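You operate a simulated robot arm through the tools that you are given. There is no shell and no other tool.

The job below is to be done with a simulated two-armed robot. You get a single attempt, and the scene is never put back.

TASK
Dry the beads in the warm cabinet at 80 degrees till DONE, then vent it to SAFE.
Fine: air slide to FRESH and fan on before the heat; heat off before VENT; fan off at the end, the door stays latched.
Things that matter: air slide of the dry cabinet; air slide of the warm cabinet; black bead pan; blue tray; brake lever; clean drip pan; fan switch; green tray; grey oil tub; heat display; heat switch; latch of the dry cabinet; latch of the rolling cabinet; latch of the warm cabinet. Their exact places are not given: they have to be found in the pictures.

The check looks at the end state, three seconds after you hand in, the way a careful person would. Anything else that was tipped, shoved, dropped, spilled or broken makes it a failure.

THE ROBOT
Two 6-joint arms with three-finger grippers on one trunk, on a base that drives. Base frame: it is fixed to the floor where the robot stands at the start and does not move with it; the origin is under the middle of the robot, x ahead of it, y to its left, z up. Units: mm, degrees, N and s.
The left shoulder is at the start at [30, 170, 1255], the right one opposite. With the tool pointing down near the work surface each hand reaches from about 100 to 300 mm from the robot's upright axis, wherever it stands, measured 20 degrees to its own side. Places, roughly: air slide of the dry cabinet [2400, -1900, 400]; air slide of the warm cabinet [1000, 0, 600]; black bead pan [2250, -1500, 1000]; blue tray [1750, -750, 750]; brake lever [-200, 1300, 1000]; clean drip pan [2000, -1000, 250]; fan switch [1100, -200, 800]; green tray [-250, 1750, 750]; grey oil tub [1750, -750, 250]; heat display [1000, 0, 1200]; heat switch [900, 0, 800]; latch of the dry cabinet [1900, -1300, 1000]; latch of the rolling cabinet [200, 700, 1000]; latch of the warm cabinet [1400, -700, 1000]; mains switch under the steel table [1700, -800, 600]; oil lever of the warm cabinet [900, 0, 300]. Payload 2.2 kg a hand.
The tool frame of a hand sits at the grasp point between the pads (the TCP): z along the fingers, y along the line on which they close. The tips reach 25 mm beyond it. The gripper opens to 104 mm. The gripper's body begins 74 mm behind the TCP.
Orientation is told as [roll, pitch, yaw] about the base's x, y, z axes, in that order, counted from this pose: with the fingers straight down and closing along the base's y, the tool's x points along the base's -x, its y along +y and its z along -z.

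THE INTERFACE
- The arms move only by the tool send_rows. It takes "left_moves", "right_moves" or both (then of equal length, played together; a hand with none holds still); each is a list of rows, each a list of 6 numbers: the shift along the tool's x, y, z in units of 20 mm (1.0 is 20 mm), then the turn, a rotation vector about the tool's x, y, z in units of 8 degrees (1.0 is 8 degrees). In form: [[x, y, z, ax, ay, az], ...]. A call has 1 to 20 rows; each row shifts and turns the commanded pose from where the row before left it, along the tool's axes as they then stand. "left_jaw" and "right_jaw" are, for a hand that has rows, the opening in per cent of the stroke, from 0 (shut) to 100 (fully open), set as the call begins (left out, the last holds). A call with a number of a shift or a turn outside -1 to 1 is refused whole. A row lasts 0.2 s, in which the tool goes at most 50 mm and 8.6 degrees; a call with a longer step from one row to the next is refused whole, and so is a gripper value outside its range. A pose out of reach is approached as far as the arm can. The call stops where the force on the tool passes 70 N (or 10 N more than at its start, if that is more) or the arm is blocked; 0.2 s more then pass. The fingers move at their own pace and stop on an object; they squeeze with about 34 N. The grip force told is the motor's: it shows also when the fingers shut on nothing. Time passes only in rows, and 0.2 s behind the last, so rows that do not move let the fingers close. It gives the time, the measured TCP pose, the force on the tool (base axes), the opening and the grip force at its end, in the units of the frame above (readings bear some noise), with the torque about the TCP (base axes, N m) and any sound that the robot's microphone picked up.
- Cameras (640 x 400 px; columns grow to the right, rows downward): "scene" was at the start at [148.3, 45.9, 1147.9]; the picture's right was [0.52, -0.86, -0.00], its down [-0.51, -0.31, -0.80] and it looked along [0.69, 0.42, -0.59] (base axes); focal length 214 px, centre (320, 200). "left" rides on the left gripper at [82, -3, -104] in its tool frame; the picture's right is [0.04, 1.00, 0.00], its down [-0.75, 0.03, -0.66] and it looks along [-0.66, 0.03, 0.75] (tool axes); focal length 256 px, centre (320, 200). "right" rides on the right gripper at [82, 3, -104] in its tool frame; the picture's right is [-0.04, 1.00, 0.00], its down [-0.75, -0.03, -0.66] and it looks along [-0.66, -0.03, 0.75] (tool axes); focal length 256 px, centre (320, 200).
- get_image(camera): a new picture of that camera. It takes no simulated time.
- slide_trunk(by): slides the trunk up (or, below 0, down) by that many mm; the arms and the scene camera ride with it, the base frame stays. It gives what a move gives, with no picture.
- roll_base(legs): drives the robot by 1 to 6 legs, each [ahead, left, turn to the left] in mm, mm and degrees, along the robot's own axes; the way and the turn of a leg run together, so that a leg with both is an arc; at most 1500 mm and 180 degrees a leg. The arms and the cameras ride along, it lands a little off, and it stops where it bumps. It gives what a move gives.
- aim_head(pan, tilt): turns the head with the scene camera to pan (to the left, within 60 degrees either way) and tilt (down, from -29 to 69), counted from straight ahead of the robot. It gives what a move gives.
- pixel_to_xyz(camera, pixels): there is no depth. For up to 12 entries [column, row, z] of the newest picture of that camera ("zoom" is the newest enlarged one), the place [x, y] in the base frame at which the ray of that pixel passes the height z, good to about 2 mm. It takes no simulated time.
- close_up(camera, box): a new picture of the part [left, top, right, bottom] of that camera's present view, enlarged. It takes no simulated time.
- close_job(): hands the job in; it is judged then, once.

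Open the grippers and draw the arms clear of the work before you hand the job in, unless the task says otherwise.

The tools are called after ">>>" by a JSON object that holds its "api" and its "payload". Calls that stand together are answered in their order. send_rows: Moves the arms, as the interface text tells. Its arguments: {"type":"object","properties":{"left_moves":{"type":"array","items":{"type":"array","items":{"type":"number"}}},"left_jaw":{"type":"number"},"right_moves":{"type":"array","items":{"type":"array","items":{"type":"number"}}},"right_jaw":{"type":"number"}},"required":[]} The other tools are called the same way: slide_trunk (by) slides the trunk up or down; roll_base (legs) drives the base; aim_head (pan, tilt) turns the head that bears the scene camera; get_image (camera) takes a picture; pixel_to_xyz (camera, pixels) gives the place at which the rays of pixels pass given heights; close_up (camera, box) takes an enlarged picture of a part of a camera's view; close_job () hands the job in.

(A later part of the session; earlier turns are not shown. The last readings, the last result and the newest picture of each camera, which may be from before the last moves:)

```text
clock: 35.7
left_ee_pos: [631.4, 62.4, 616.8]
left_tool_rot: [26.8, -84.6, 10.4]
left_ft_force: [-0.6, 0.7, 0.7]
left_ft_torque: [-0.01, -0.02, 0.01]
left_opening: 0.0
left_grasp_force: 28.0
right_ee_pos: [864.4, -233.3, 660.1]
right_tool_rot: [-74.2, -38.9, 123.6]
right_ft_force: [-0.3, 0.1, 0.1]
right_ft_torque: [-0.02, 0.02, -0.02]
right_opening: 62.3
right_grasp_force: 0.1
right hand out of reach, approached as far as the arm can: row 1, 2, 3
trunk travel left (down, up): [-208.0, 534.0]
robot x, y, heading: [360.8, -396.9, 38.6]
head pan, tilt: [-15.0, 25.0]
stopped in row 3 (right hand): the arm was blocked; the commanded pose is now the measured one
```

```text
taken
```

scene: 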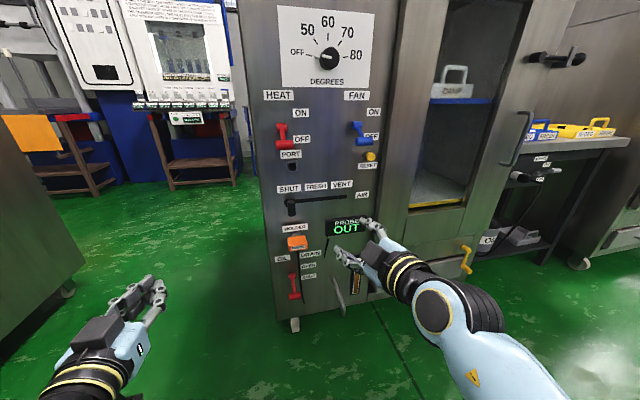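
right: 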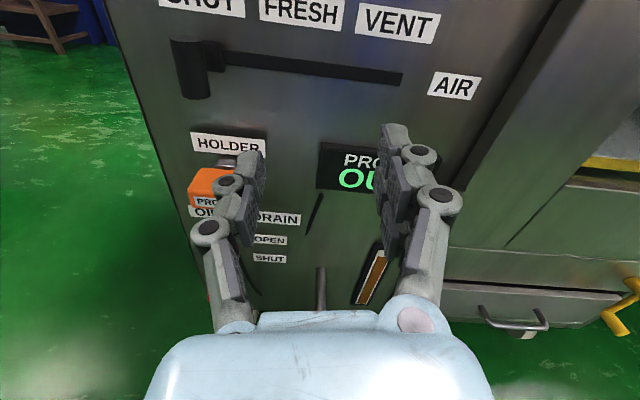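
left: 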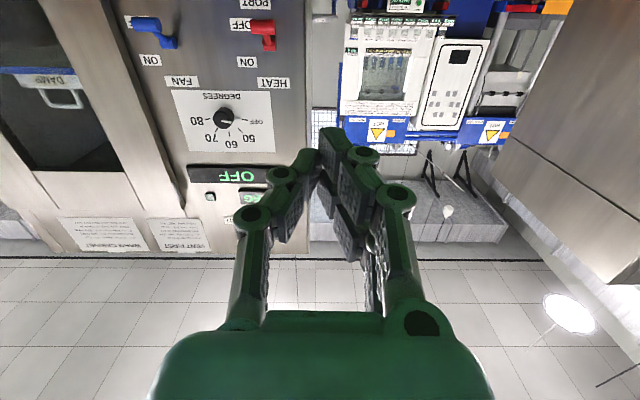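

The lean grew to 51°. Rolling in line turns both wrist-roll joints, so I roll +51° to bring the tool's x down again and look at the wrist's joint cap.

>>> {"api": "send_rows", "payload": {"right_moves": [[0, 0, 0, 0, 0, 1], [0, 0, 0, 0, 0, 1], [0, 0, 0, 0, 0, 1], [0, 0, 0, 0, 0, 1], [0, 0, 0, 0, 0, 1], [0, 0, 0, 0, 0, 1], [0, 0, 0, 0, 0, 0.4]]}}

>>> {"api": "get_image", "payload": {"camera": "scene"}}

```text
clock: 37.3
left_ee_pos: [630.6, 62.6, 617.7]
left_tool_rot: [26.9, -84.6, 10.2]
left_ft_force: [0.4, 0.4, 0.2]
left_ft_torque: [0.01, -0.02, 0.0]
left_opening: 0.2
left_grasp_force: 28.7
right_ee_pos: [863.5, -231.5, 659.6]
right_tool_rot: [6.9, -77.6, 36.6]
right_ft_force: [-0.5, -0.2, 0.4]
right_ft_torque: [0.03, 0.02, -0.01]
right_opening: 62.7
right_grasp_force: 0.0
trunk travel left (down, up): [-208.0, 534.0]
robot x, y, heading: [360.0, -393.8, 39.2]
head pan, tilt: [-15.0, 25.0]
```

```text
taken
```

scene: 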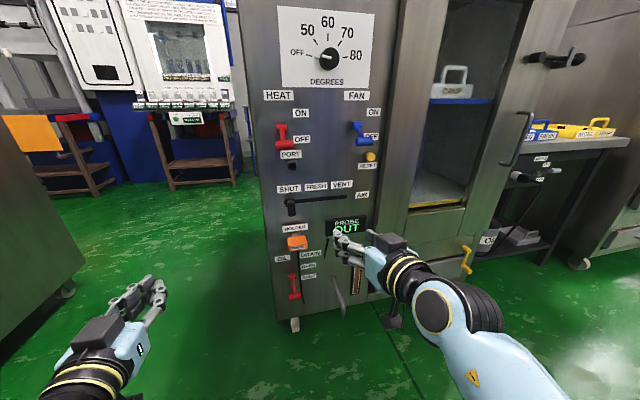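

Now tool x is down again (pitch −77.6). I try pitching down further in small portions about tool y.

>>> {"api": "send_rows", "payload": {"right_moves": [[0, 0, 0, 0, 0.5, 0], [0, 0, 0, 0, 0.5, 0], [0, 0, 0, 0, 0.5, 0], [0, 0, 0, 0, 0.5, 0], [0, 0, 0, 0, 0.5, 0], [0, 0, 0, 0, 0.5, 0]]}}

>>> {"api": "get_image", "payload": {"camera": "scene"}}

```text
clock: 38.7
left_ee_pos: [632.5, 62.8, 617.3]
left_tool_rot: [26.9, -84.6, 10.3]
left_ft_force: [1.1, 0.1, 0.5]
left_ft_torque: [0.01, 0.0, -0.02]
left_opening: 0.2
left_grasp_force: 28.1
right_ee_pos: [814.5, -259.9, 617.3]
right_tool_rot: [-6.9, -65.2, 55.6]
right_ft_force: [-0.2, -1.0, 0.1]
right_ft_torque: [0.01, 0.0, 0.0]
right_opening: 62.7
right_grasp_force: 0.1
right hand out of reach, approached as far as the arm can: row 1, 2, 3, 4, 5, 6
trunk travel left (down, up): [-208.0, 534.0]
robot x, y, heading: [359.5, -396.3, 38.8]
head pan, tilt: [-15.0, 25.0]
```

```text
taken
```

scene: 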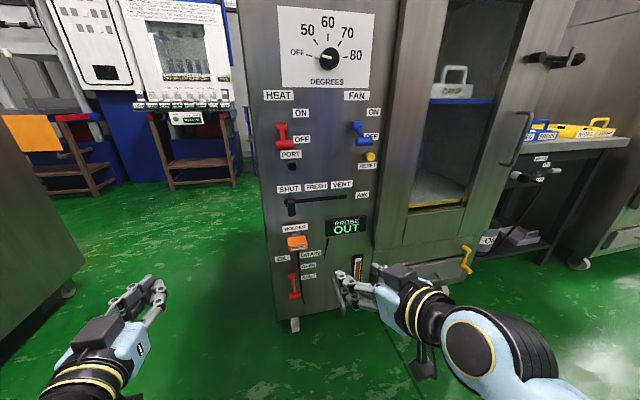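

The hand drifted back and low; the elbow is likely at its folding limit. I move the hand forward and up (about 150 mm each) without turning, towards a more stretched arm.

>>> {"api": "send_rows", "payload": {"right_moves": [[-0.89, -0.18, 0.32, 0, 0, 0], [-0.89, -0.18, 0.32, 0, 0, 0], [-0.89, -0.18, 0.32, 0, 0, 0], [-0.89, -0.18, 0.32, 0, 0, 0], [-0.89, -0.18, 0.32, 0, 0, 0], [-0.89, -0.18, 0.32, 0, 0, 0], [-0.89, -0.18, 0.32, 0, 0, 0], [-0.89, -0.18, 0.32, 0, 0, 0], [-0.89, -0.18, 0.32, 0, 0, 0]]}}

>>> {"api": "get_image", "payload": {"camera": "scene"}}

```text
clock: 39.3
left_ee_pos: [632.4, 62.3, 618.2]
left_tool_rot: [27.0, -84.7, 10.0]
left_ft_force: [-0.3, 0.4, 0.1]
left_ft_torque: [-0.04, -0.01, -0.02]
left_opening: 0.0
left_grasp_force: 28.4
right_ee_pos: [811.1, -263.9, 619.1]
right_tool_rot: [-11.4, -64.4, 60.8]
right_ft_force: [-0.6, 0.0, -0.3]
right_ft_torque: [-0.01, 0.0, 0.02]
right_opening: 62.3
right_grasp_force: 0.0
right hand out of reach, approached as far as the arm can: row 1, 2
trunk travel left (down, up): [-208.0, 534.0]
robot x, y, heading: [357.3, -396.2, 39.2]
head pan, tilt: [-15.0, 25.0]
stopped in row 2 (right hand): the arm was blocked; the commanded pose is now the measured one
```

```text
taken
```

scene: 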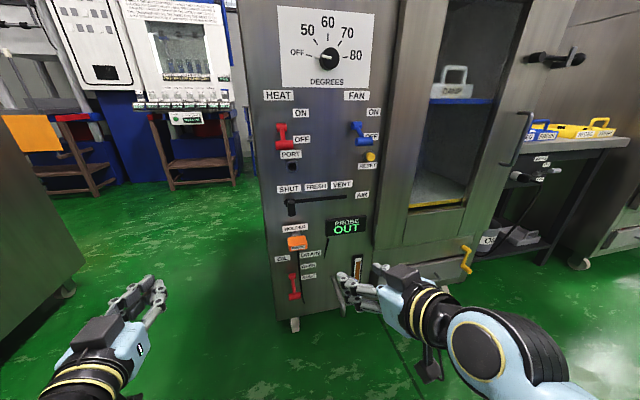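

The wrist centre is only ~400 mm from the shoulder, so the arm is folded tight. I try pure forward motion along the cabinet normal (three rows) to see whether it frees up.

>>> {"api": "send_rows", "payload": {"right_moves": [[-0.396, -0.231, 0.889, 0, 0, 0], [-0.396, -0.231, 0.889, 0, 0, 0], [-0.396, -0.231, 0.889, 0, 0, 0], [-0.396, -0.231, 0.889, 0, 0, 0], [-0.396, -0.231, 0.889, 0, 0, 0]]}}

>>> {"api": "get_image", "payload": {"camera": "scene"}}

>>> {"api": "get_image", "payload": {"camera": "left"}}

```text
clock: 40.5
left_ee_pos: [631.0, 63.1, 617.1]
left_tool_rot: [27.0, -84.6, 10.2]
left_ft_force: [-0.2, -0.8, 0.7]
left_ft_torque: [0.0, -0.02, 0.0]
left_opening: 0.0
left_grasp_force: 28.3
right_ee_pos: [888.4, -224.7, 594.6]
right_tool_rot: [-10.5, -64.9, 60.7]
right_ft_force: [-1.0, -0.1, -0.3]
right_ft_torque: [0.0, -0.02, 0.02]
right_opening: 62.3
right_grasp_force: 0.2
right hand out of reach, approached as far as the arm can: row 1, 2, 3, 4, 5
trunk travel left (down, up): [-208.0, 534.0]
robot x, y, heading: [353.6, -398.1, 38.8]
head pan, tilt: [-15.0, 25.0]
```

```text
taken
```

scene: 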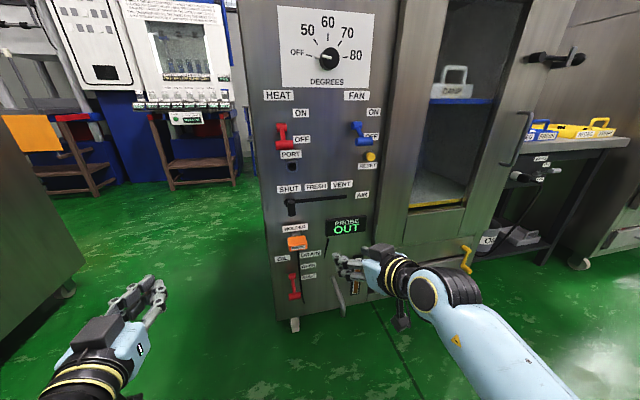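

```text
taken
```

left: 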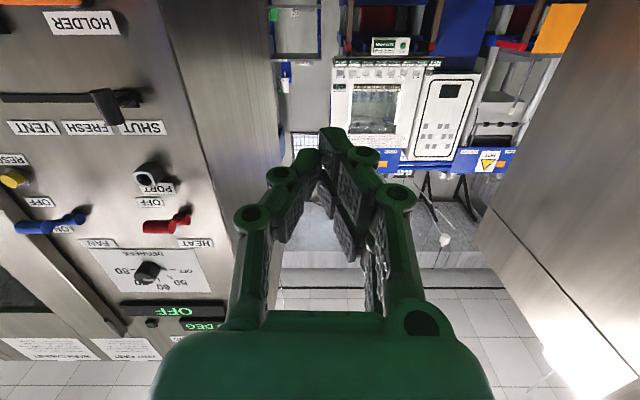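

Forward motion frees the arm. I now yaw the hand right by ~24° to line up with the forearm and then pitch it down ~24°, which should bring the wrist out of its corner.

>>> {"api": "send_rows", "payload": {"right_moves": [[0, 0, 0, 0.902, 0.086, 0.424], [0, 0, 0, 0.902, 0.086, 0.424], [0, 0, 0, 0.902, 0.086, 0.424], [0, 0, 0, 0, 1, 0], [0, 0, 0, 0, 1, 0], [0, 0, 0, 0, 1, 0]]}}

>>> {"api": "get_image", "payload": {"camera": "scene"}}

```text
clock: 41.9
left_ee_pos: [632.0, 62.5, 618.2]
left_tool_rot: [26.7, -84.8, 10.3]
left_ft_force: [0.2, -0.3, -0.7]
left_ft_torque: [-0.03, -0.02, -0.01]
left_opening: 0.1
left_grasp_force: 28.7
right_ee_pos: [937.2, -285.1, 584.0]
right_tool_rot: [-4.8, -41.2, 55.0]
right_ft_force: [-0.5, 1.0, 0.2]
right_ft_torque: [-0.02, 0.01, -0.02]
right_opening: 62.4
right_grasp_force: 0.0
right hand out of reach, approached as far as the arm can: row 1, 2, 3, 4, 5, 6
trunk travel left (down, up): [-208.0, 534.0]
robot x, y, heading: [360.5, -402.0, 38.9]
head pan, tilt: [-15.0, 25.0]
```

```text
taken
```

scene: 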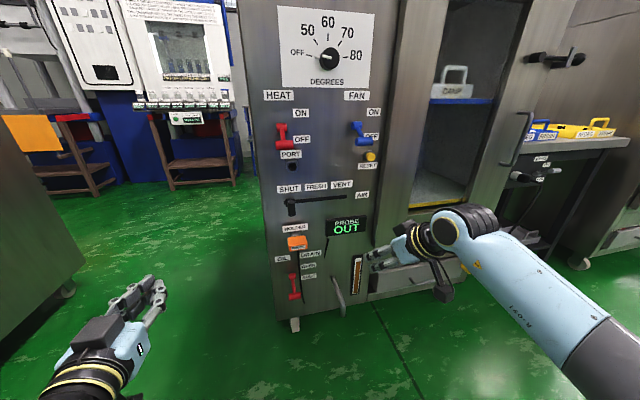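

Now the arm is stretching and pitching (49° below level). I continue pitching down 5 rows to reach the plain fingers-down pose, lifting a little.

>>> {"api": "send_rows", "payload": {"right_moves": [[0, 0, 0, 0, 1, 0], [0, 0, 0, 0, 1, 0], [0, 0, 0, 0, 1, 0], [0, 0, -0.5, 0, 1, 0], [0, 0, -0.5, 0, 1, 0]]}}

>>> {"api": "get_image", "payload": {"camera": "scene"}}

```text
clock: 43.1
left_ee_pos: [633.4, 61.7, 616.6]
left_tool_rot: [26.9, -84.5, 10.2]
left_ft_force: [-0.8, 1.4, -0.2]
left_ft_torque: [0.02, 0.01, 0.04]
left_opening: 0.0
left_grasp_force: 28.1
right_ee_pos: [965.6, -361.3, 616.5]
right_tool_rot: [-4.0, -1.6, 51.3]
right_ft_force: [-0.2, 0.5, -0.5]
right_ft_torque: [0.0, 0.02, -0.01]
right_opening: 62.4
right_grasp_force: 0.0
right hand out of reach, approached as far as the arm can: row 1, 2, 3, 4, 5
trunk travel left (down, up): [-208.0, 534.0]
robot x, y, heading: [360.2, -398.7, 38.9]
head pan, tilt: [-15.0, 25.0]
```

```text
taken
```

scene: 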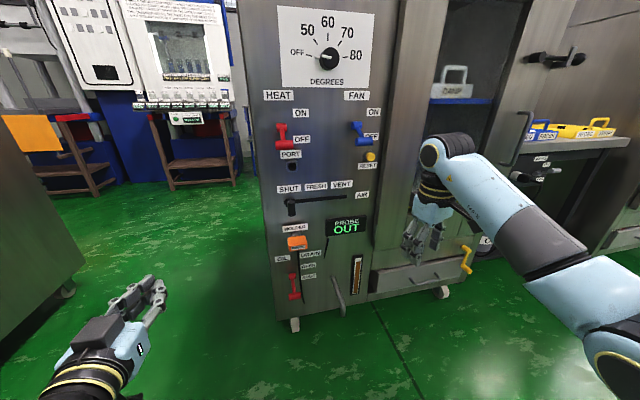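

The arm is back in a start-like bend with fingers down. I send still rows to see whether it settles to the commanded pose.

>>> {"api": "send_rows", "payload": {"right_moves": [[0, 0, 0, 0, 0, 0], [0, 0, 0, 0, 0, 0], [0, 0, 0, 0, 0, 0]]}}

```text
clock: 43.9
left_ee_pos: [631.2, 62.1, 618.5]
left_tool_rot: [27.0, -84.6, 10.1]
left_ft_force: [-0.1, 0.4, 0.1]
left_ft_torque: [0.0, -0.05, -0.02]
left_opening: 0.1
left_grasp_force: 28.4
right_ee_pos: [965.4, -360.3, 616.9]
right_tool_rot: [-3.9, -1.7, 51.3]
right_ft_force: [-0.9, 0.0, -0.3]
right_ft_torque: [-0.01, 0.01, -0.03]
right_opening: 62.2
right_grasp_force: 0.0
trunk travel left (down, up): [-208.0, 534.0]
robot x, y, heading: [356.6, -396.5, 39.1]
head pan, tilt: [-15.0, 25.0]
```

It holds there. I bring it back in: yaw right 12°, then left 130 mm and forward ~60 mm, fingers down.

>>> {"api": "send_rows", "payload": {"right_moves": [[0, 0, -0.5, 0, 0, 0.75], [0, 0, -0.5, 0, 0, 0.75], [-0.3, 0.9, 0, 0, 0, 0], [-0.3, 0.9, 0, 0, 0, 0], [-0.4, 0.9, 0, 0, 0, 0], [-0.5, 0.9, 0, 0, 0, 0], [-0.5, 0.9, 0, 0, 0, 0], [-0.5, 0.9, 0, 0, 0, 0], [-0.5, 0.9, 0, 0, 0, 0]]}}

>>> {"api": "get_image", "payload": {"camera": "scene"}}

```text
clock: 45.9
left_ee_pos: [632.1, 61.7, 617.3]
left_tool_rot: [27.0, -84.7, 10.3]
left_ft_force: [0.4, -0.2, 0.9]
left_ft_torque: [0.02, 0.02, 0.0]
left_opening: 0.2
left_grasp_force: 28.3
right_ee_pos: [970.1, -362.3, 617.6]
right_tool_rot: [-4.2, -1.6, 48.7]
right_ft_force: [-0.1, 0.1, 0.0]
right_ft_torque: [-0.02, 0.05, 0.0]
right_opening: 62.4
right_grasp_force: 0.0
right hand out of reach, approached as far as the arm can: row 1, 2, 3, 4, 5, 6, 7, 8, 9
trunk travel left (down, up): [-208.0, 534.0]
robot x, y, heading: [359.0, -399.3, 38.9]
head pan, tilt: [-15.0, 25.0]
```

```text
taken
```

scene: 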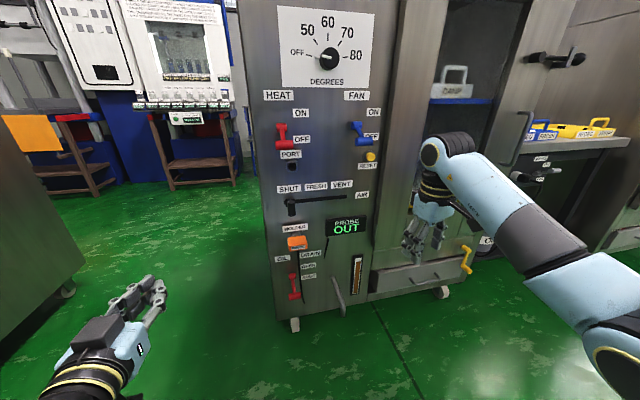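

The hand isn't following; its commanded pose is probably far from the real one. I slide the trunk up 240 to re-sync the arms with it and then test a small move.

>>> {"api": "slide_trunk", "payload": {"by": 240}}

>>> {"api": "send_rows", "payload": {"right_moves": [[0, 0.5, 0, 0, 0, 0]]}}

```text
clock: 48.4
left_ee_pos: [632.0, 62.6, 856.5]
left_tool_rot: [26.7, -84.6, 10.5]
left_ft_force: [0.3, -0.2, -0.2]
left_ft_torque: [0.0, 0.0, 0.01]
left_opening: 0.0
left_grasp_force: 28.4
right_ee_pos: [983.1, -355.2, 922.0]
right_tool_rot: [-5.0, -9.0, 48.9]
right_ft_force: [0.3, -0.1, -0.8]
right_ft_torque: [0.0, -0.05, -0.02]
right_opening: 62.2
right_grasp_force: 0.0
trunk travel left (down, up): [-448.0, 294.0]
robot x, y, heading: [360.4, -394.8, 39.0]
head pan, tilt: [-15.0, 25.0]
```

```text
clock: 48.8
left_ee_pos: [631.3, 62.2, 857.3]
left_tool_rot: [26.9, -84.6, 10.3]
left_ft_force: [-0.9, 0.2, 0.5]
left_ft_torque: [0.0, 0.01, -0.02]
left_opening: 0.0
left_grasp_force: 28.2
right_ee_pos: [975.5, -351.3, 922.2]
right_tool_rot: [-4.8, -9.3, 48.9]
right_ft_force: [0.8, 0.4, 0.2]
right_ft_torque: [0.02, 0.02, 0.0]
right_opening: 62.4
right_grasp_force: 0.0
right hand out of reach, approached as far as the arm can: row 1
trunk travel left (down, up): [-448.0, 294.0]
robot x, y, heading: [359.5, -401.1, 39.1]
head pan, tilt: [-15.0, 25.0]
```

It now follows small moves (moved ~9 mm left). I continue left and yaw right in moderate rows.

>>> {"api": "send_rows", "payload": {"right_moves": [[0, 0.8, 0, 0, 0, 0.3], [0, 0.8, 0, 0, 0, 0.3], [0, 0.8, 0, 0, 0, 0.3], [0, 0.8, 0, 0, 0, 0.3]]}}

>>> {"api": "get_image", "payload": {"camera": "scene"}}

```text
clock: 49.8
left_ee_pos: [631.9, 61.8, 857.5]
left_tool_rot: [26.8, -84.6, 10.2]
left_ft_force: [0.2, 0.0, 0.1]
left_ft_torque: [-0.01, -0.01, 0.0]
left_opening: 0.0
left_grasp_force: 28.7
right_ee_pos: [980.3, -351.7, 920.5]
right_tool_rot: [-4.5, -9.0, 48.4]
right_ft_force: [-0.4, 0.7, -0.2]
right_ft_torque: [0.0, 0.0, 0.0]
right_opening: 62.1
right_grasp_force: 0.1
right hand out of reach, approached as far as the arm can: row 1, 2, 3, 4
trunk travel left (down, up): [-448.0, 294.0]
robot x, y, heading: [360.8, -399.1, 39.0]
head pan, tilt: [-15.0, 25.0]
```

```text
taken
```

scene: 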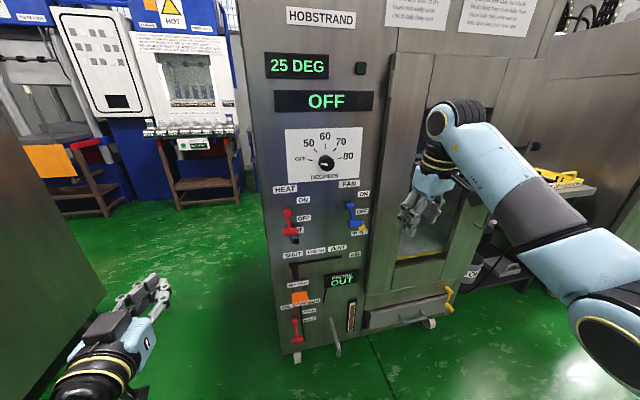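

Leftward motion stalls. I probe other directions: forward 40 mm and see what follows.

>>> {"api": "send_rows", "payload": {"right_moves": [[-0.7, 0, 0, 0, 0, 0], [-0.7, 0, 0, 0, 0, 0]]}}

>>> {"api": "send_rows", "payload": {"right_moves": [[0, 0, -0.7, 0, 0, 0], [0, 0, -0.7, 0, 0, 0]]}}

>>> {"api": "send_rows", "payload": {"right_moves": [[0, 0, 0, 0, 0, -0.7], [0, 0, 0, 0, 0, -0.7]]}}

```text
clock: 50.4
left_ee_pos: [632.3, 63.3, 857.4]
left_tool_rot: [26.8, -84.6, 10.2]
left_ft_force: [-0.3, -0.5, -0.3]
left_ft_torque: [-0.01, -0.02, -0.02]
left_opening: 0.0
left_grasp_force: 28.6
right_ee_pos: [997.7, -344.0, 926.6]
right_tool_rot: [-4.0, -9.4, 48.4]
right_ft_force: [-0.3, -0.5, -0.1]
right_ft_torque: [0.01, 0.02, -0.02]
right_opening: 62.5
right_grasp_force: 0.0
right hand out of reach, approached as far as the arm can: row 1, 2
trunk travel left (down, up): [-448.0, 294.0]
robot x, y, heading: [359.5, -396.4, 39.1]
head pan, tilt: [-15.0, 25.0]
```

```text
clock: 51.0
left_ee_pos: [632.4, 63.4, 858.2]
left_tool_rot: [27.1, -84.6, 10.1]
left_ft_force: [-0.4, 0.5, -0.3]
left_ft_torque: [-0.02, 0.0, 0.0]
left_opening: 0.0
left_grasp_force: 29.0
right_ee_pos: [1003.9, -346.6, 942.0]
right_tool_rot: [-4.5, -9.3, 48.4]
right_ft_force: [0.1, -0.5, 1.3]
right_ft_torque: [0.05, 0.0, -0.02]
right_opening: 62.5
right_grasp_force: 0.1
right hand out of reach, approached as far as the arm can: row 1, 2
trunk travel left (down, up): [-448.0, 294.0]
robot x, y, heading: [359.8, -400.3, 39.3]
head pan, tilt: [-15.0, 25.0]
```

```text
clock: 51.6
left_ee_pos: [632.2, 62.9, 856.9]
left_tool_rot: [26.8, -84.5, 10.2]
left_ft_force: [-0.5, -1.4, 0.7]
left_ft_torque: [0.03, 0.02, 0.0]
left_opening: 0.0
left_grasp_force: 28.5
right_ee_pos: [1003.5, -344.9, 940.9]
right_tool_rot: [-6.2, -8.2, 59.8]
right_ft_force: [0.3, -0.9, 0.2]
right_ft_torque: [-0.02, 0.0, -0.01]
right_opening: 62.1
right_grasp_force: 0.0
trunk travel left (down, up): [-448.0, 294.0]
robot x, y, heading: [361.2, -398.6, 39.2]
head pan, tilt: [-15.0, 25.0]
```

Yawing left works freely, so the last wrist joint was at its stop: the wrist is in the flipped branch. In that branch the natural pose has the hand rolled by 180°, so I yaw the hand on by −160° (fingers still down).

>>> {"api": "send_rows", "payload": {"right_moves": [[0, 0, 0, 0, 0, -1], [0, 0, 0, 0, 0, -1], [0, 0, 0, 0, 0, -1], [0, 0, 0, 0, 0, -1], [0, 0, 0, 0, 0, -1], [0, 0, 0, 0, 0, -1], [0, 0, 0, 0, 0, -1], [0, 0, 0, 0, 0, -1], [0, 0, 0, 0, 0, -1], [0, 0, 0, 0, 0, -1], [0, 0, 0, 0, 0, -1], [0, 0, 0, 0, 0, -1], [0, 0, 0, 0, 0, -1], [0, 0, 0, 0, 0, -1], [0, 0, 0, 0, 0, -1], [0, 0, 0, 0, 0, -1], [0, 0, 0, 0, 0, -1], [0, 0, 0, 0, 0, -1], [0, 0, 0, 0, 0, -1], [0, 0, 0, 0, 0, -1]]}}

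>>> {"api": "send_rows", "payload": {"right_moves": [[0, -0.5, 0, 0, 0, 0], [0, -0.5, 0, 0, 0, 0], [0, -0.5, 0, 0, 0, 0], [0, -0.5, 0, 0, 0, 0]]}}

```text
clock: 55.8
left_ee_pos: [632.2, 63.3, 857.7]
left_tool_rot: [26.9, -84.6, 10.2]
left_ft_force: [-0.3, 0.2, -0.3]
left_ft_torque: [-0.02, 0.04, -0.02]
left_opening: 0.3
left_grasp_force: 28.4
right_ee_pos: [1003.5, -346.6, 940.2]
right_tool_rot: [3.1, 9.8, -140.3]
right_ft_force: [0.6, 0.0, 0.2]
right_ft_torque: [0.04, -0.03, -0.01]
right_opening: 62.4
right_grasp_force: 0.1
trunk travel left (down, up): [-448.0, 294.0]
robot x, y, heading: [359.4, -397.0, 39.1]
head pan, tilt: [-15.0, 25.0]
```

```text
clock: 56.8
left_ee_pos: [632.4, 63.7, 857.7]
left_tool_rot: [26.9, -84.6, 10.2]
left_ft_force: [0.3, 0.5, -0.9]
left_ft_torque: [0.02, 0.0, 0.0]
left_opening: 0.0
left_grasp_force: 29.1
right_ee_pos: [989.8, -344.3, 933.6]
right_tool_rot: [2.7, 10.0, -140.4]
right_ft_force: [0.3, -0.2, 0.8]
right_ft_torque: [0.0, 0.0, -0.02]
right_opening: 62.2
right_grasp_force: 0.2
right hand out of reach, approached as far as the arm can: row 1, 2, 3, 4
trunk travel left (down, up): [-448.0, 294.0]
robot x, y, heading: [357.2, -400.9, 39.0]
head pan, tilt: [-15.0, 25.0]
```

Analysis: the right wrist is flipped with its forearm roll at a stop. The left arm is still in its natural branch, so I will use that arm, with the shoulder only slightly above the work so its wrist stays well bent. First I pitch the left fingers back down by 48° and look.

>>> {"api": "send_rows", "payload": {"left_moves": [[0, 0, 0, 0, 1, 0], [0, 0, 0, 0, 1, 0], [0, 0, 0, 0, 1, 0], [0, 0, 0, 0, 1, 0], [0, 0, 0, 0, 1, 0], [0, 0, 0, 0, 1, 0]]}}

>>> {"api": "aim_head", "payload": {"pan": 15, "tilt": 25}}

>>> {"api": "get_image", "payload": {"camera": "scene"}}

```text
clock: 58.4
left_ee_pos: [614.0, 73.3, 846.8]
left_tool_rot: [7.8, -39.4, 30.5]
left_ft_force: [0.4, 0.5, -0.4]
left_ft_torque: [-0.03, 0.0, 0.01]
left_opening: 0.0
left_grasp_force: 28.3
left hand out of reach, approached as far as the arm can: row 1
right_ee_pos: [990.1, -344.6, 932.2]
right_tool_rot: [2.7, 9.8, -140.5]
right_ft_force: [0.3, 0.0, -0.7]
right_ft_torque: [-0.01, -0.02, -0.04]
right_opening: 62.3
right_grasp_force: 0.1
trunk travel left (down, up): [-448.0, 294.0]
robot x, y, heading: [360.8, -399.4, 39.0]
head pan, tilt: [-15.0, 25.0]
stopped in row 6 (left hand): the arm was blocked; the commanded pose is now the measured one
```

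```text
clock: 59.4
left_ee_pos: [613.1, 74.1, 847.7]
left_tool_rot: [7.7, -39.4, 30.5]
left_ft_force: [-0.1, -0.4, 0.1]
left_ft_torque: [0.0, 0.03, -0.01]
left_opening: 0.1
left_grasp_force: 28.4
right_ee_pos: [990.4, -344.7, 932.6]
right_tool_rot: [2.7, 9.9, -140.5]
right_ft_force: [0.1, -0.2, 0.0]
right_ft_torque: [0.03, -0.04, -0.02]
right_opening: 62.3
right_grasp_force: 0.1
trunk travel left (down, up): [-448.0, 294.0]
robot x, y, heading: [361.8, -398.4, 38.8]
head pan, tilt: [15.0, 25.0]
```

```text
taken
```

scene: 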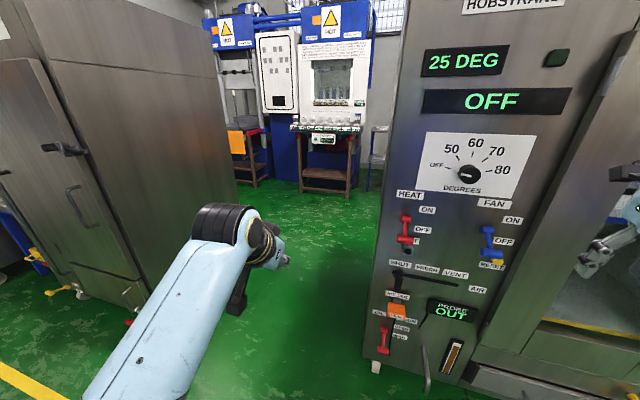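

The left hand is now pitched 50° down. I move it up 100 and forward 60 to stretch this arm into a comfortable region.

>>> {"api": "send_rows", "payload": {"left_moves": [[-0.92, 0, -0.32, 0, 0, 0], [-0.92, 0, -0.32, 0, 0, 0], [-0.92, 0, -0.32, 0, 0, 0], [-0.92, 0, -0.32, 0, 0, 0], [-0.92, 0, -0.32, 0, 0, 0], [-0.92, 0, -0.32, 0, 0, 0]]}}

>>> {"api": "get_image", "payload": {"camera": "scene"}}

```text
clock: 61.0
left_ee_pos: [648.5, 119.5, 937.8]
left_tool_rot: [12.0, -37.9, 28.8]
left_ft_force: [0.3, 0.1, 1.4]
left_ft_torque: [0.02, 0.0, 0.01]
left_opening: 0.0
left_grasp_force: 28.4
right_ee_pos: [989.0, -344.7, 932.3]
right_tool_rot: [2.7, 9.9, -140.5]
right_ft_force: [-0.2, -0.3, -0.2]
right_ft_torque: [0.02, -0.02, -0.03]
right_opening: 62.3
right_grasp_force: 0.0
trunk travel left (down, up): [-448.0, 294.0]
robot x, y, heading: [357.1, -400.0, 38.9]
head pan, tilt: [15.0, 25.0]
stopped in row 6 (left hand): the arm was blocked; the commanded pose is now the measured one
```

```text
taken
```

scene: 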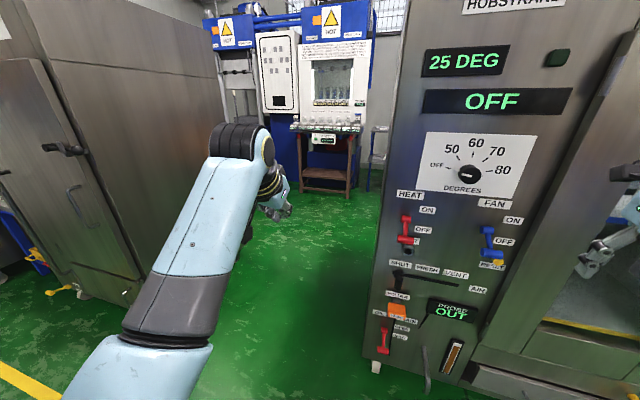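

Left arm follows up to ~940 mm height. I continue pitching the left hand down to its start-like orientation to confirm it is in the natural branch, and correct its yaw.

>>> {"api": "send_rows", "payload": {"left_moves": [[0, 0, 0, 0, 1, 0], [0, 0, 0, 0, 1, 0], [0, 0, 0, 0, 1, 0], [0, 0, 0, 0, 1, 0], [0, 0, 0, 0, 0.7, 0]]}}

>>> {"api": "get_image", "payload": {"camera": "scene"}}

```text
clock: 62.2
left_ee_pos: [663.6, 127.2, 915.9]
left_tool_rot: [9.3, -0.9, 36.0]
left_ft_force: [-0.1, -0.3, 0.0]
left_ft_torque: [-0.01, 0.04, -0.01]
left_opening: 0.2
left_grasp_force: 28.5
left hand out of reach, approached as far as the arm can: row 4, 5
right_ee_pos: [989.9, -343.8, 931.6]
right_tool_rot: [2.7, 9.9, -140.4]
right_ft_force: [0.1, -0.8, 0.3]
right_ft_torque: [-0.03, -0.04, -0.01]
right_opening: 62.4
right_grasp_force: 0.1
trunk travel left (down, up): [-448.0, 294.0]
robot x, y, heading: [360.0, -399.5, 39.0]
head pan, tilt: [15.0, 25.0]
```

```text
taken
```

scene: 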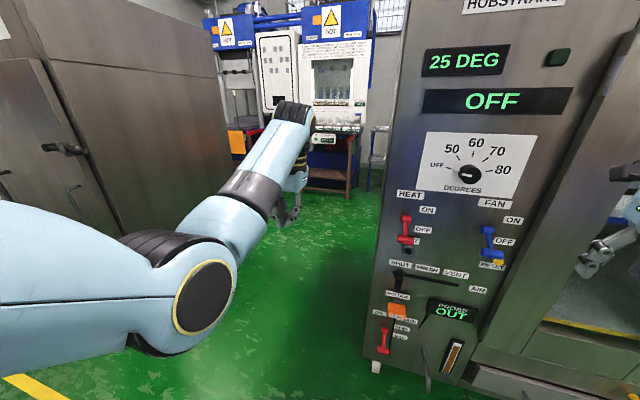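

The left hand is down but tilts 9° sideways. I correct this tilt (+1.16 about tool x) and see whether it follows.

>>> {"api": "send_rows", "payload": {"left_moves": [[0, 0, 0, 0.6, 0, 0], [0, 0, 0, 0.56, 0, 0], [0, 0, 0, 0, 0, 0]]}}

>>> {"api": "send_rows", "payload": {"left_moves": [[0, -1, 0, 0, 0, 0], [0, -1, 0, 0, 0, 0], [0, 1, 0, 0, 0, 0], [0, 1, 0, 0, 0, 0]]}}

```text
clock: 63.0
left_ee_pos: [669.1, 130.1, 910.4]
left_tool_rot: [-0.1, -0.9, 36.2]
left_ft_force: [0.3, -0.8, 0.9]
left_ft_torque: [0.02, -0.01, 0.02]
left_opening: 0.0
left_grasp_force: 28.5
left hand out of reach, approached as far as the arm can: row 1
right_ee_pos: [990.6, -344.8, 932.6]
right_tool_rot: [2.8, 9.9, -140.5]
right_ft_force: [-0.3, -0.7, -0.3]
right_ft_torque: [0.01, 0.01, -0.03]
right_opening: 62.5
right_grasp_force: 0.0
trunk travel left (down, up): [-448.0, 294.0]
robot x, y, heading: [361.3, -402.4, 38.9]
head pan, tilt: [15.0, 25.0]
```

```text
clock: 64.0
left_ee_pos: [669.3, 128.8, 911.9]
left_tool_rot: [-0.1, -1.0, 35.9]
left_ft_force: [0.2, 0.3, -0.2]
left_ft_torque: [0.04, -0.01, -0.01]
left_opening: 0.1
left_grasp_force: 28.5
right_ee_pos: [990.0, -343.7, 931.5]
right_tool_rot: [2.6, 9.9, -140.4]
right_ft_force: [0.0, -0.1, 0.1]
right_ft_torque: [0.02, 0.02, 0.0]
right_opening: 62.4
right_grasp_force: 0.0
trunk travel left (down, up): [-448.0, 294.0]
robot x, y, heading: [362.1, -398.1, 39.0]
head pan, tilt: [15.0, 25.0]
```

The left arm follows well. I raise its wrist (64 up, 50 back) and then swing the fingers forward around the wrist centre, in free space left of the cabinet.

>>> {"api": "send_rows", "payload": {"left_moves": [[0.62, 0, -0.8, 0, 0, 0], [0.62, 0, -0.8, 0, 0, 0], [0.62, 0, -0.8, 0, 0, 0], [0.62, 0, -0.8, 0, 0, 0], [-1, 0, 0, 0, -0.8, 0], [-1, 0, 0, 0, -0.8, 0], [-1, 0, 0, 0, -0.8, 0], [-1, 0, 0, 0, -0.8, 0], [-1, 0, 0, 0, -0.8, 0], [-1, 0, 0, 0, -0.8, 0], [-1, 0, 0, 0, -0.8, 0], [-1, 0, 0, 0, -0.8, 0], [-1, 0, 0, 0, -0.8, 0], [-1, 0, 0, 0, -0.8, 0], [-1, 0, 0, 0, -0.8, 0], [-1, 0, 0, 0, -0.8, 0], [-1, 0, 0, 0, -0.8, 0], [-1, 0, 0, 0, -0.8, 0]]}}

>>> {"api": "get_image", "payload": {"camera": "scene"}}

```text
clock: 67.8
left_ee_pos: [820.7, 239.3, 1083.5]
left_tool_rot: [-178.3, -89.5, -145.7]
left_ft_force: [0.1, 0.3, 1.2]
left_ft_torque: [-0.02, -0.03, -0.01]
left_opening: 0.0
left_grasp_force: 28.1
left hand out of reach, approached as far as the arm can: row 1, 2, 3, 4
right_ee_pos: [990.5, -343.9, 932.4]
right_tool_rot: [2.6, 9.9, -140.6]
right_ft_force: [-0.2, 0.7, -0.2]
right_ft_torque: [-0.05, 0.03, 0.03]
right_opening: 62.6
right_grasp_force: 0.0
trunk travel left (down, up): [-448.0, 294.0]
robot x, y, heading: [358.2, -399.4, 38.9]
head pan, tilt: [15.0, 25.0]
```

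```text
taken
```

scene: 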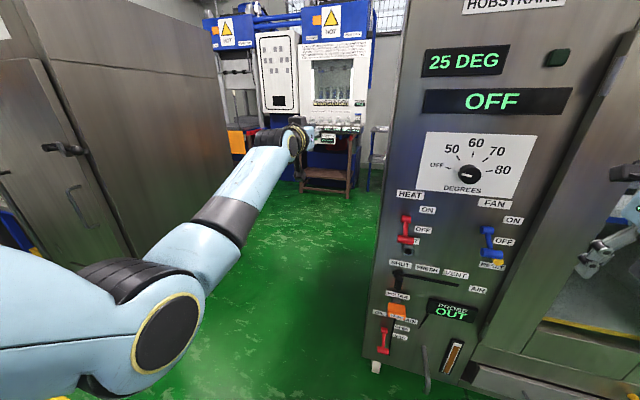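

The left hand points forward at z 1083, no reach complaint in the swing. I draw back 60 mm, then test the roll range by −80°.

>>> {"api": "send_rows", "payload": {"left_moves": [[0, 0, -1, 0, 0, 0], [0, 0, -1, 0, 0, 0], [0, 0, -1, 0, 0, 0], [0, 0, 0, 0, 0, -1], [0, 0, 0, 0, 0, -1], [0, 0, 0, 0, 0, -1], [0, 0, 0, 0, 0, -1], [0, 0, 0, 0, 0, -1], [0, 0, 0, 0, 0, -1], [0, 0, 0, 0, 0, -1], [0, 0, 0, 0, 0, -1], [0, 0, 0, 0, 0, -1], [0, 0, 0, 0, 0, -1]]}}

>>> {"api": "get_image", "payload": {"camera": "left"}}

```text
clock: 70.6
left_ee_pos: [770.9, 203.6, 1082.4]
left_tool_rot: [-90.5, -9.9, 126.1]
left_ft_force: [-0.2, 0.0, 0.9]
left_ft_torque: [0.02, 0.0, -0.01]
left_opening: 0.0
left_grasp_force: 28.5
right_ee_pos: [989.6, -344.4, 931.4]
right_tool_rot: [2.8, 9.9, -140.5]
right_ft_force: [-0.2, -0.4, 0.3]
right_ft_torque: [-0.03, 0.01, 0.01]
right_opening: 62.7
right_grasp_force: 0.1
trunk travel left (down, up): [-448.0, 294.0]
robot x, y, heading: [362.5, -398.1, 38.9]
head pan, tilt: [15.0, 25.0]
```

```text
taken
```

left: 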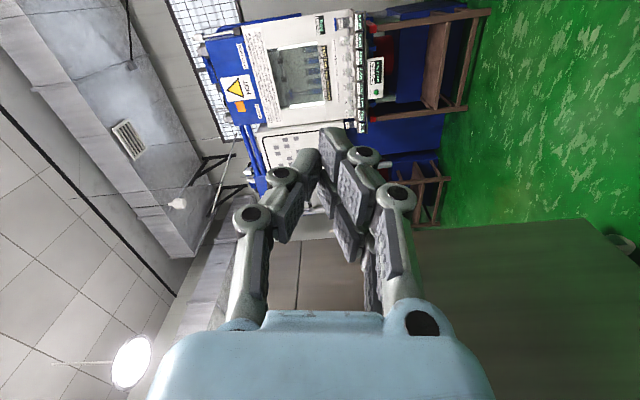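

Roll −80° works. I test another −90° to bring the camera on top.

>>> {"api": "send_rows", "payload": {"left_moves": [[0, 0, 0, 0, 0, -1], [0, 0, 0, 0, 0, -1], [0, 0, 0, 0, 0, -1], [0, 0, 0, 0, 0, -1], [0, 0, 0, 0, 0, -1], [0, 0, 0, 0, 0, -1], [0, 0, 0, 0, 0, -1], [0, 0, 0, 0, 0, -1], [0, 0, 0, 0, 0, -1], [0, 0, 0, 0, 0, -1], [0, 0, 0, 0, 0, -1]]}}

```text
clock: 73.0
left_ee_pos: [770.8, 204.4, 1082.2]
left_tool_rot: [-92.6, 78.1, 123.6]
left_ft_force: [0.2, -0.4, 0.3]
left_ft_torque: [0.0, 0.0, 0.01]
left_opening: 0.0
left_grasp_force: 28.5
right_ee_pos: [990.5, -343.7, 931.6]
right_tool_rot: [2.7, 10.0, -140.5]
right_ft_force: [0.2, -0.4, -0.5]
right_ft_torque: [0.0, 0.02, 0.01]
right_opening: 62.3
right_grasp_force: 0.1
trunk travel left (down, up): [-448.0, 294.0]
robot x, y, heading: [358.6, -403.3, 39.1]
head pan, tilt: [15.0, 25.0]
```

Roll range is ample. Now I place the robot: back 150, then right 345 with −1.9° turn, so the panel lies in front of the left arm.

>>> {"api": "roll_base", "payload": {"legs": [[-150, 0, 0], [0, -345, -1.9]]}}

>>> {"api": "send_rows", "payload": {"left_moves": [[0, 0, 0, 0, 0, -1]]}}

>>> {"api": "get_image", "payload": {"camera": "scene"}}

>>> {"api": "get_image", "payload": {"camera": "left"}}

```text
clock: 76.2
left_ee_pos: [885.6, -169.3, 1082.0]
left_tool_rot: [-92.5, 78.0, 122.1]
left_ft_force: [0.2, 0.3, -0.6]
left_ft_torque: [0.01, 0.01, 0.05]
left_opening: 0.1
left_grasp_force: 28.0
right_ee_pos: [1089.2, -723.0, 932.1]
right_tool_rot: [2.6, 9.9, -142.0]
right_ft_force: [0.3, -0.5, 0.6]
right_ft_torque: [-0.01, 0.07, 0.0]
right_opening: 62.6
right_grasp_force: 0.1
trunk travel left (down, up): [-448.0, 294.0]
robot x, y, heading: [458.3, -761.2, 37.5]
head pan, tilt: [15.0, 25.0]
```

```text
clock: 76.6
left_ee_pos: [885.2, -168.6, 1083.1]
left_tool_rot: [-97.7, 86.0, 116.8]
left_ft_force: [0.0, -0.2, 0.1]
left_ft_torque: [-0.01, 0.03, 0.0]
left_opening: 0.0
left_grasp_force: 28.7
right_ee_pos: [1089.0, -723.7, 931.8]
right_tool_rot: [2.7, 9.9, -142.0]
right_ft_force: [-0.2, -0.1, -0.7]
right_ft_torque: [0.0, 0.0, 0.02]
right_opening: 62.3
right_grasp_force: 0.0
trunk travel left (down, up): [-448.0, 294.0]
robot x, y, heading: [458.6, -760.8, 37.6]
head pan, tilt: [15.0, 25.0]
```

```text
taken
```

scene: 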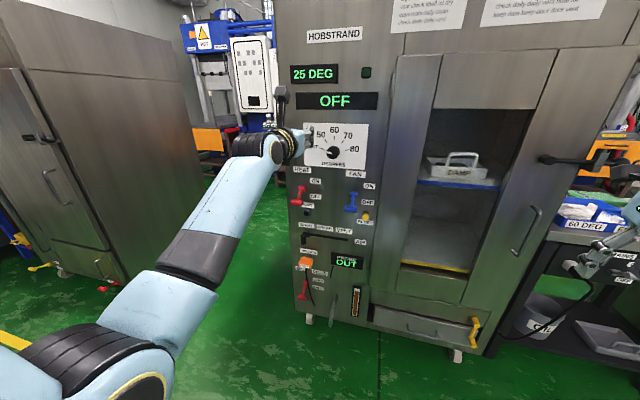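

```text
taken
```

left: 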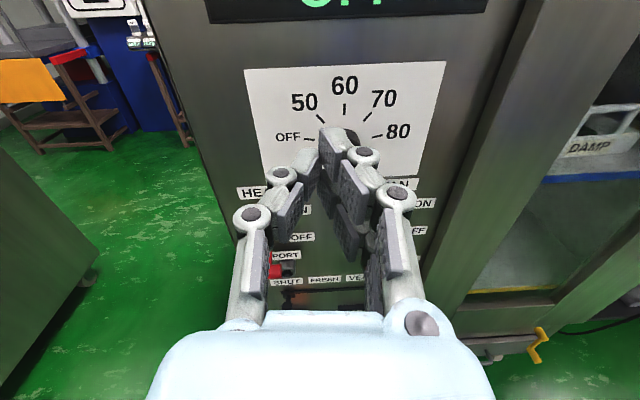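

The left hand is now in front of the panel at (a604,b−668,z1083). I lower the trunk 440 for the air slide, then yaw 2.6° left, shift the hand left, and open the left jaw 60%.

>>> {"api": "slide_trunk", "payload": {"by": -440}}

>>> {"api": "send_rows", "payload": {"left_moves": [[0, 0, 0, 0.33, 0, -0.4], [0, -0.95, 0, 0, 0, 0], [0, -0.95, 0, 0, 0, 0], [0, -0.95, 0, 0, 0, 0], [0, -0.95, 0, 0, 0, 0]], "left_jaw": 60}}

>>> {"api": "aim_head", "payload": {"pan": 10, "tilt": 0}}

>>> {"api": "get_image", "payload": {"camera": "scene"}}

>>> {"api": "get_image", "payload": {"camera": "left"}}

```text
refused: -440 is not a number from -400 to 400
```

```text
clock: 77.8
left_ee_pos: [860.0, -94.4, 1053.6]
left_tool_rot: [-127.3, 88.5, 88.4]
left_ft_force: [0.2, 0.5, 0.5]
left_ft_torque: [-0.03, -0.05, -0.01]
left_opening: 62.2
left_grasp_force: 0.0
left hand out of reach, approached as far as the arm can: row 2, 3, 4, 5
right_ee_pos: [1088.5, -722.8, 932.2]
right_tool_rot: [2.7, 9.8, -142.0]
right_ft_force: [-0.3, -0.4, -0.3]
right_ft_torque: [0.01, -0.02, 0.03]
right_opening: 62.5
right_grasp_force: 0.0
trunk travel left (down, up): [-448.0, 294.0]
robot x, y, heading: [457.7, -758.8, 37.3]
head pan, tilt: [15.0, 25.0]
```

```text
clock: 78.7
left_ee_pos: [861.6, -94.6, 1054.1]
left_tool_rot: [-126.3, 88.4, 89.5]
left_ft_force: [0.1, -0.1, 0.2]
left_ft_torque: [0.02, 0.0, 0.02]
left_opening: 62.5
left_grasp_force: 0.1
right_ee_pos: [1089.5, -724.4, 933.4]
right_tool_rot: [2.7, 9.9, -141.9]
right_ft_force: [0.0, -0.1, 0.3]
right_ft_torque: [0.01, 0.01, 0.0]
right_opening: 62.2
right_grasp_force: 0.1
trunk travel left (down, up): [-448.0, 294.0]
robot x, y, heading: [463.2, -760.7, 37.5]
head pan, tilt: [10.0, 0.0]
```

```text
taken
```

scene: 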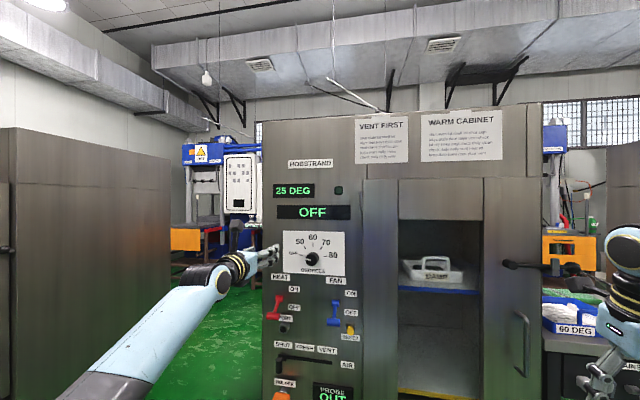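

```text
taken
```

left: 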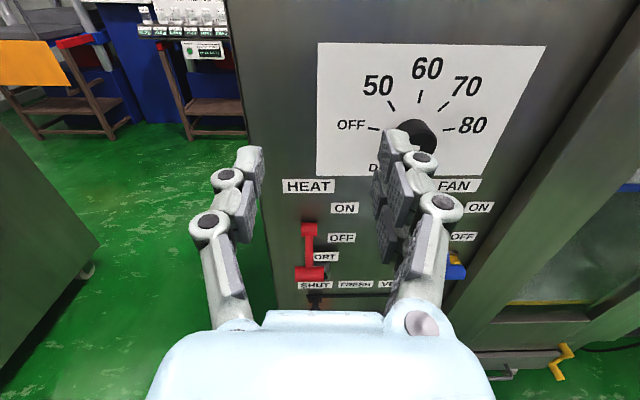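

Trunk moves are limited to 400. The hand drifted because its last joint nears its stop; for margin I roll it back to the natural camera-below pose (+176°).

>>> {"api": "send_rows", "payload": {"left_moves": [[0, 0, 0, 0, 0, 1], [0, 0, 0, 0, 0, 1], [0, 0, 0, 0, 0, 1], [0, 0, 0, 0, 0, 1], [0, 0, 0, 0, 0, 1], [0, 0, 0, 0, 0, 1], [0, 0, 0, 0, 0, 1], [0, 0, 0, 0, 0, 1], [0, 0, 0, 0, 0, 1], [0, 0, 0, 0, 0, 1], [0, 0, 0, 0, 0, 1], [0, 0, 0, 0, 0, 1], [0, 0, 0, 0, 0, 1], [0, 0, 0, 0, 0, 1], [0, 0, 0, 0, 0, 1], [0, 0, 0, 0, 0, 1], [0, 0, 0, 0, 0, 1], [0, 0, 0, 0, 0, 1], [0, 0, 0, 0, 0, 1], [0, 0, 0, 0, 0, 1]]}}

>>> {"api": "slide_trunk", "payload": {"by": -400}}

```text
clock: 82.9
left_ee_pos: [861.3, -94.3, 1054.0]
left_tool_rot: [-91.9, -70.9, 129.0]
left_ft_force: [0.7, -0.6, -0.1]
left_ft_torque: [0.01, -0.02, 0.0]
left_opening: 62.4
left_grasp_force: 0.1
right_ee_pos: [1089.2, -722.8, 931.3]
right_tool_rot: [2.7, 10.0, -142.0]
right_ft_force: [0.6, 0.5, 0.7]
right_ft_torque: [0.02, -0.01, 0.04]
right_opening: 62.4
right_grasp_force: 0.1
trunk travel left (down, up): [-448.0, 294.0]
robot x, y, heading: [455.2, -760.3, 37.8]
head pan, tilt: [10.0, 0.0]
```

```text
clock: 86.7
left_ee_pos: [860.2, -94.5, 655.2]
left_tool_rot: [-92.0, -70.7, 129.1]
left_ft_force: [0.7, -0.1, 0.9]
left_ft_torque: [0.01, -0.01, -0.01]
left_opening: 61.9
left_grasp_force: 0.0
right_ee_pos: [1043.8, -758.3, 371.4]
right_tool_rot: [2.5, -10.9, -142.0]
right_ft_force: [0.3, 0.6, 0.1]
right_ft_torque: [0.01, -0.02, -0.02]
right_opening: 62.5
right_grasp_force: 0.1
trunk travel left (down, up): [-48.0, 694.0]
robot x, y, heading: [453.1, -763.0, 37.4]
head pan, tilt: [10.0, 0.0]
```

Left hand now at z 655, heading 37.2°, remaining roll 19°. I finish the roll and look from both cameras.

>>> {"api": "send_rows", "payload": {"left_moves": [[0, 0, 0, 0, 0, 0.8], [0, 0, 0, 0, 0, 0.8], [0, 0, 0, 0, 0, 0.8]]}}

>>> {"api": "get_image", "payload": {"camera": "left"}}

>>> {"api": "get_image", "payload": {"camera": "scene"}}

```text
clock: 87.5
left_ee_pos: [861.6, -95.0, 653.4]
left_tool_rot: [173.5, -89.4, -136.4]
left_ft_force: [-0.6, -0.3, -0.3]
left_ft_torque: [0.0, 0.02, 0.02]
left_opening: 62.5
left_grasp_force: 0.1
right_ee_pos: [1043.8, -758.2, 370.3]
right_tool_rot: [2.5, -10.8, -142.0]
right_ft_force: [-0.8, 0.2, -0.2]
right_ft_torque: [0.02, -0.01, 0.04]
right_opening: 62.2
right_grasp_force: 0.0
trunk travel left (down, up): [-48.0, 694.0]
robot x, y, heading: [457.4, -763.7, 37.4]
head pan, tilt: [10.0, 0.0]
```

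```text
taken
```

left: 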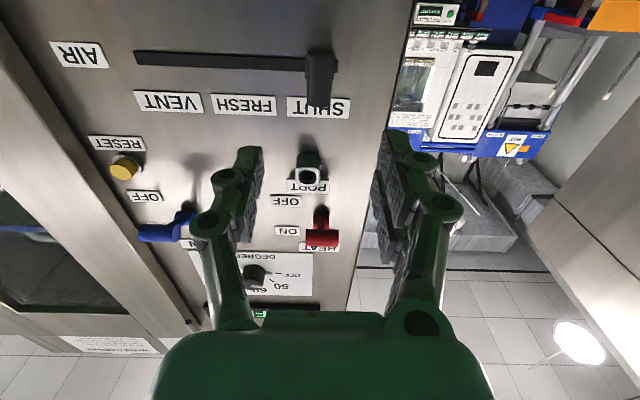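

```text
taken
```

scene: 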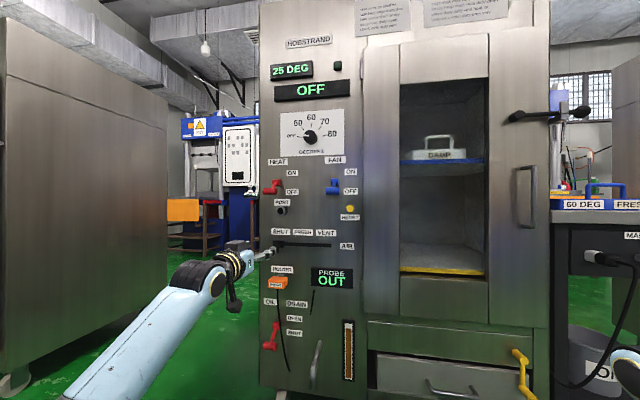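

The peg sits at (320,75) in the left picture, in line with the gripper. I get rays to fix its height and sideways place.

>>> {"api": "close_up", "payload": {"camera": "left", "box": [240, 20, 400, 120]}}

>>> {"api": "close_up", "payload": {"camera": "scene", "box": [230, 200, 390, 300]}}

>>> {"api": "pixel_to_xyz", "payload": {"camera": "left", "pixels": [[320, 58, 620], [320, 58, 650], [320, 100, 620], [320, 100, 650], [136, 58, 620], [136, 58, 650]]}}

```text
4.00 times, centred on (320, 70) of left
```

zoom: 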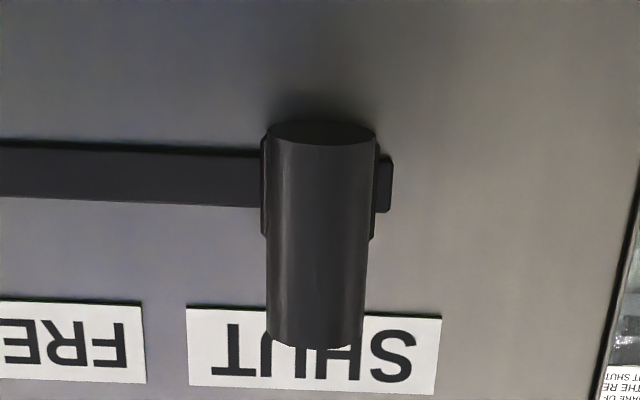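

```text
4.00 times, centred on (310, 250) of scene
```

zoom: 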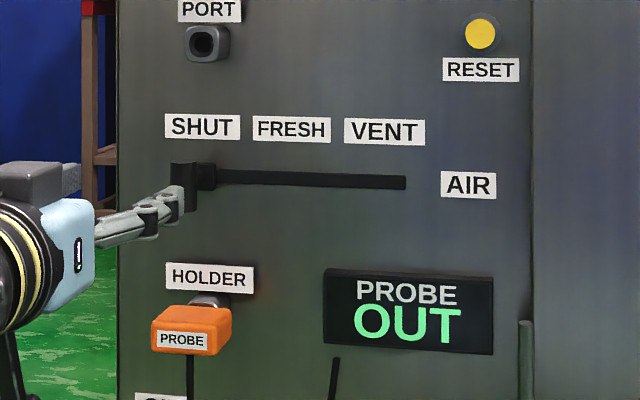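

```text
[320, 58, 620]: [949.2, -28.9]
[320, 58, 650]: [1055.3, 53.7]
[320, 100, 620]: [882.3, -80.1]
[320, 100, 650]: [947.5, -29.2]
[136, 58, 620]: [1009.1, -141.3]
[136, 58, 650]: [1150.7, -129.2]
```

The slide has an upright cylindrical handle, centre ≈(b−595, z≈642, a≈760), in line with the gripper. I lower the hand 10 mm and drive the base forward 105 mm toward it with the jaw open.

>>> {"api": "send_rows", "payload": {"left_moves": [[0.5, 0, 0, 0, 0, 0]]}}

>>> {"api": "roll_base", "payload": {"legs": [[95, 0, 0]]}}

>>> {"api": "get_image", "payload": {"camera": "left"}}

>>> {"api": "close_up", "payload": {"camera": "scene", "box": [200, 150, 400, 300]}}

```text
clock: 87.9
left_ee_pos: [861.4, -92.9, 644.6]
left_tool_rot: [-179.7, -89.5, -143.1]
left_ft_force: [-0.5, 0.1, -0.6]
left_ft_torque: [-0.01, -0.02, 0.0]
left_opening: 62.4
left_grasp_force: 0.1
right_ee_pos: [1044.3, -757.7, 371.6]
right_tool_rot: [2.3, -10.8, -142.0]
right_ft_force: [0.5, 1.0, 0.0]
right_ft_torque: [-0.01, 0.03, 0.0]
right_opening: 62.5
right_grasp_force: 0.1
trunk travel left (down, up): [-48.0, 694.0]
robot x, y, heading: [456.6, -757.9, 37.5]
head pan, tilt: [10.0, 0.0]
```

```text
clock: 89.0
left_ee_pos: [938.8, -37.5, 643.6]
left_tool_rot: [-175.7, -89.4, -147.3]
left_ft_force: [-0.7, -1.0, 0.8]
left_ft_torque: [0.02, 0.0, 0.03]
left_opening: 62.4
left_grasp_force: 0.0
right_ee_pos: [1118.7, -701.5, 370.0]
right_tool_rot: [2.3, -10.8, -142.1]
right_ft_force: [0.6, 0.9, 0.0]
right_ft_torque: [-0.03, 0.0, 0.0]
right_opening: 62.3
right_grasp_force: 0.1
trunk travel left (down, up): [-48.0, 694.0]
robot x, y, heading: [533.8, -702.9, 37.4]
head pan, tilt: [10.0, 0.0]
```

```text
taken
```

left: 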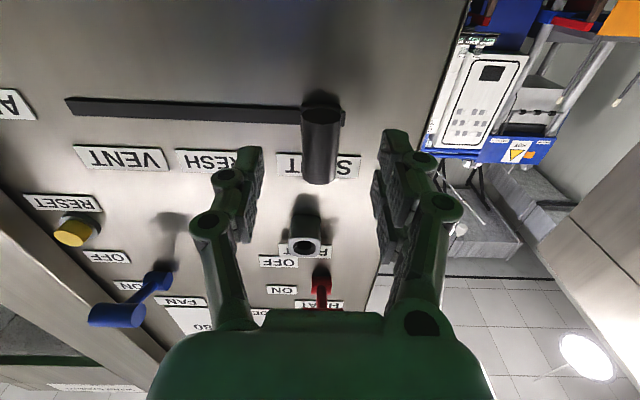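

```text
2.67 times, centred on (300, 225) of scene
```

zoom: 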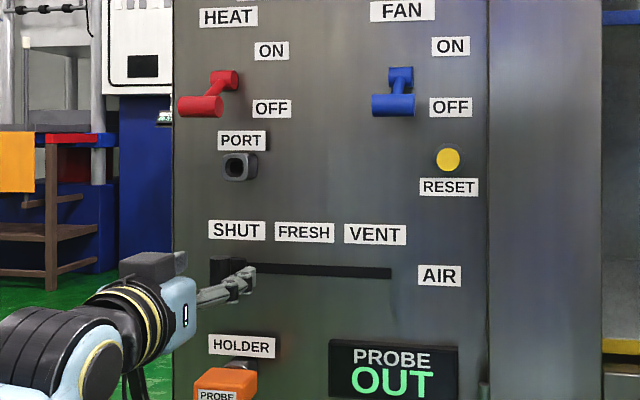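

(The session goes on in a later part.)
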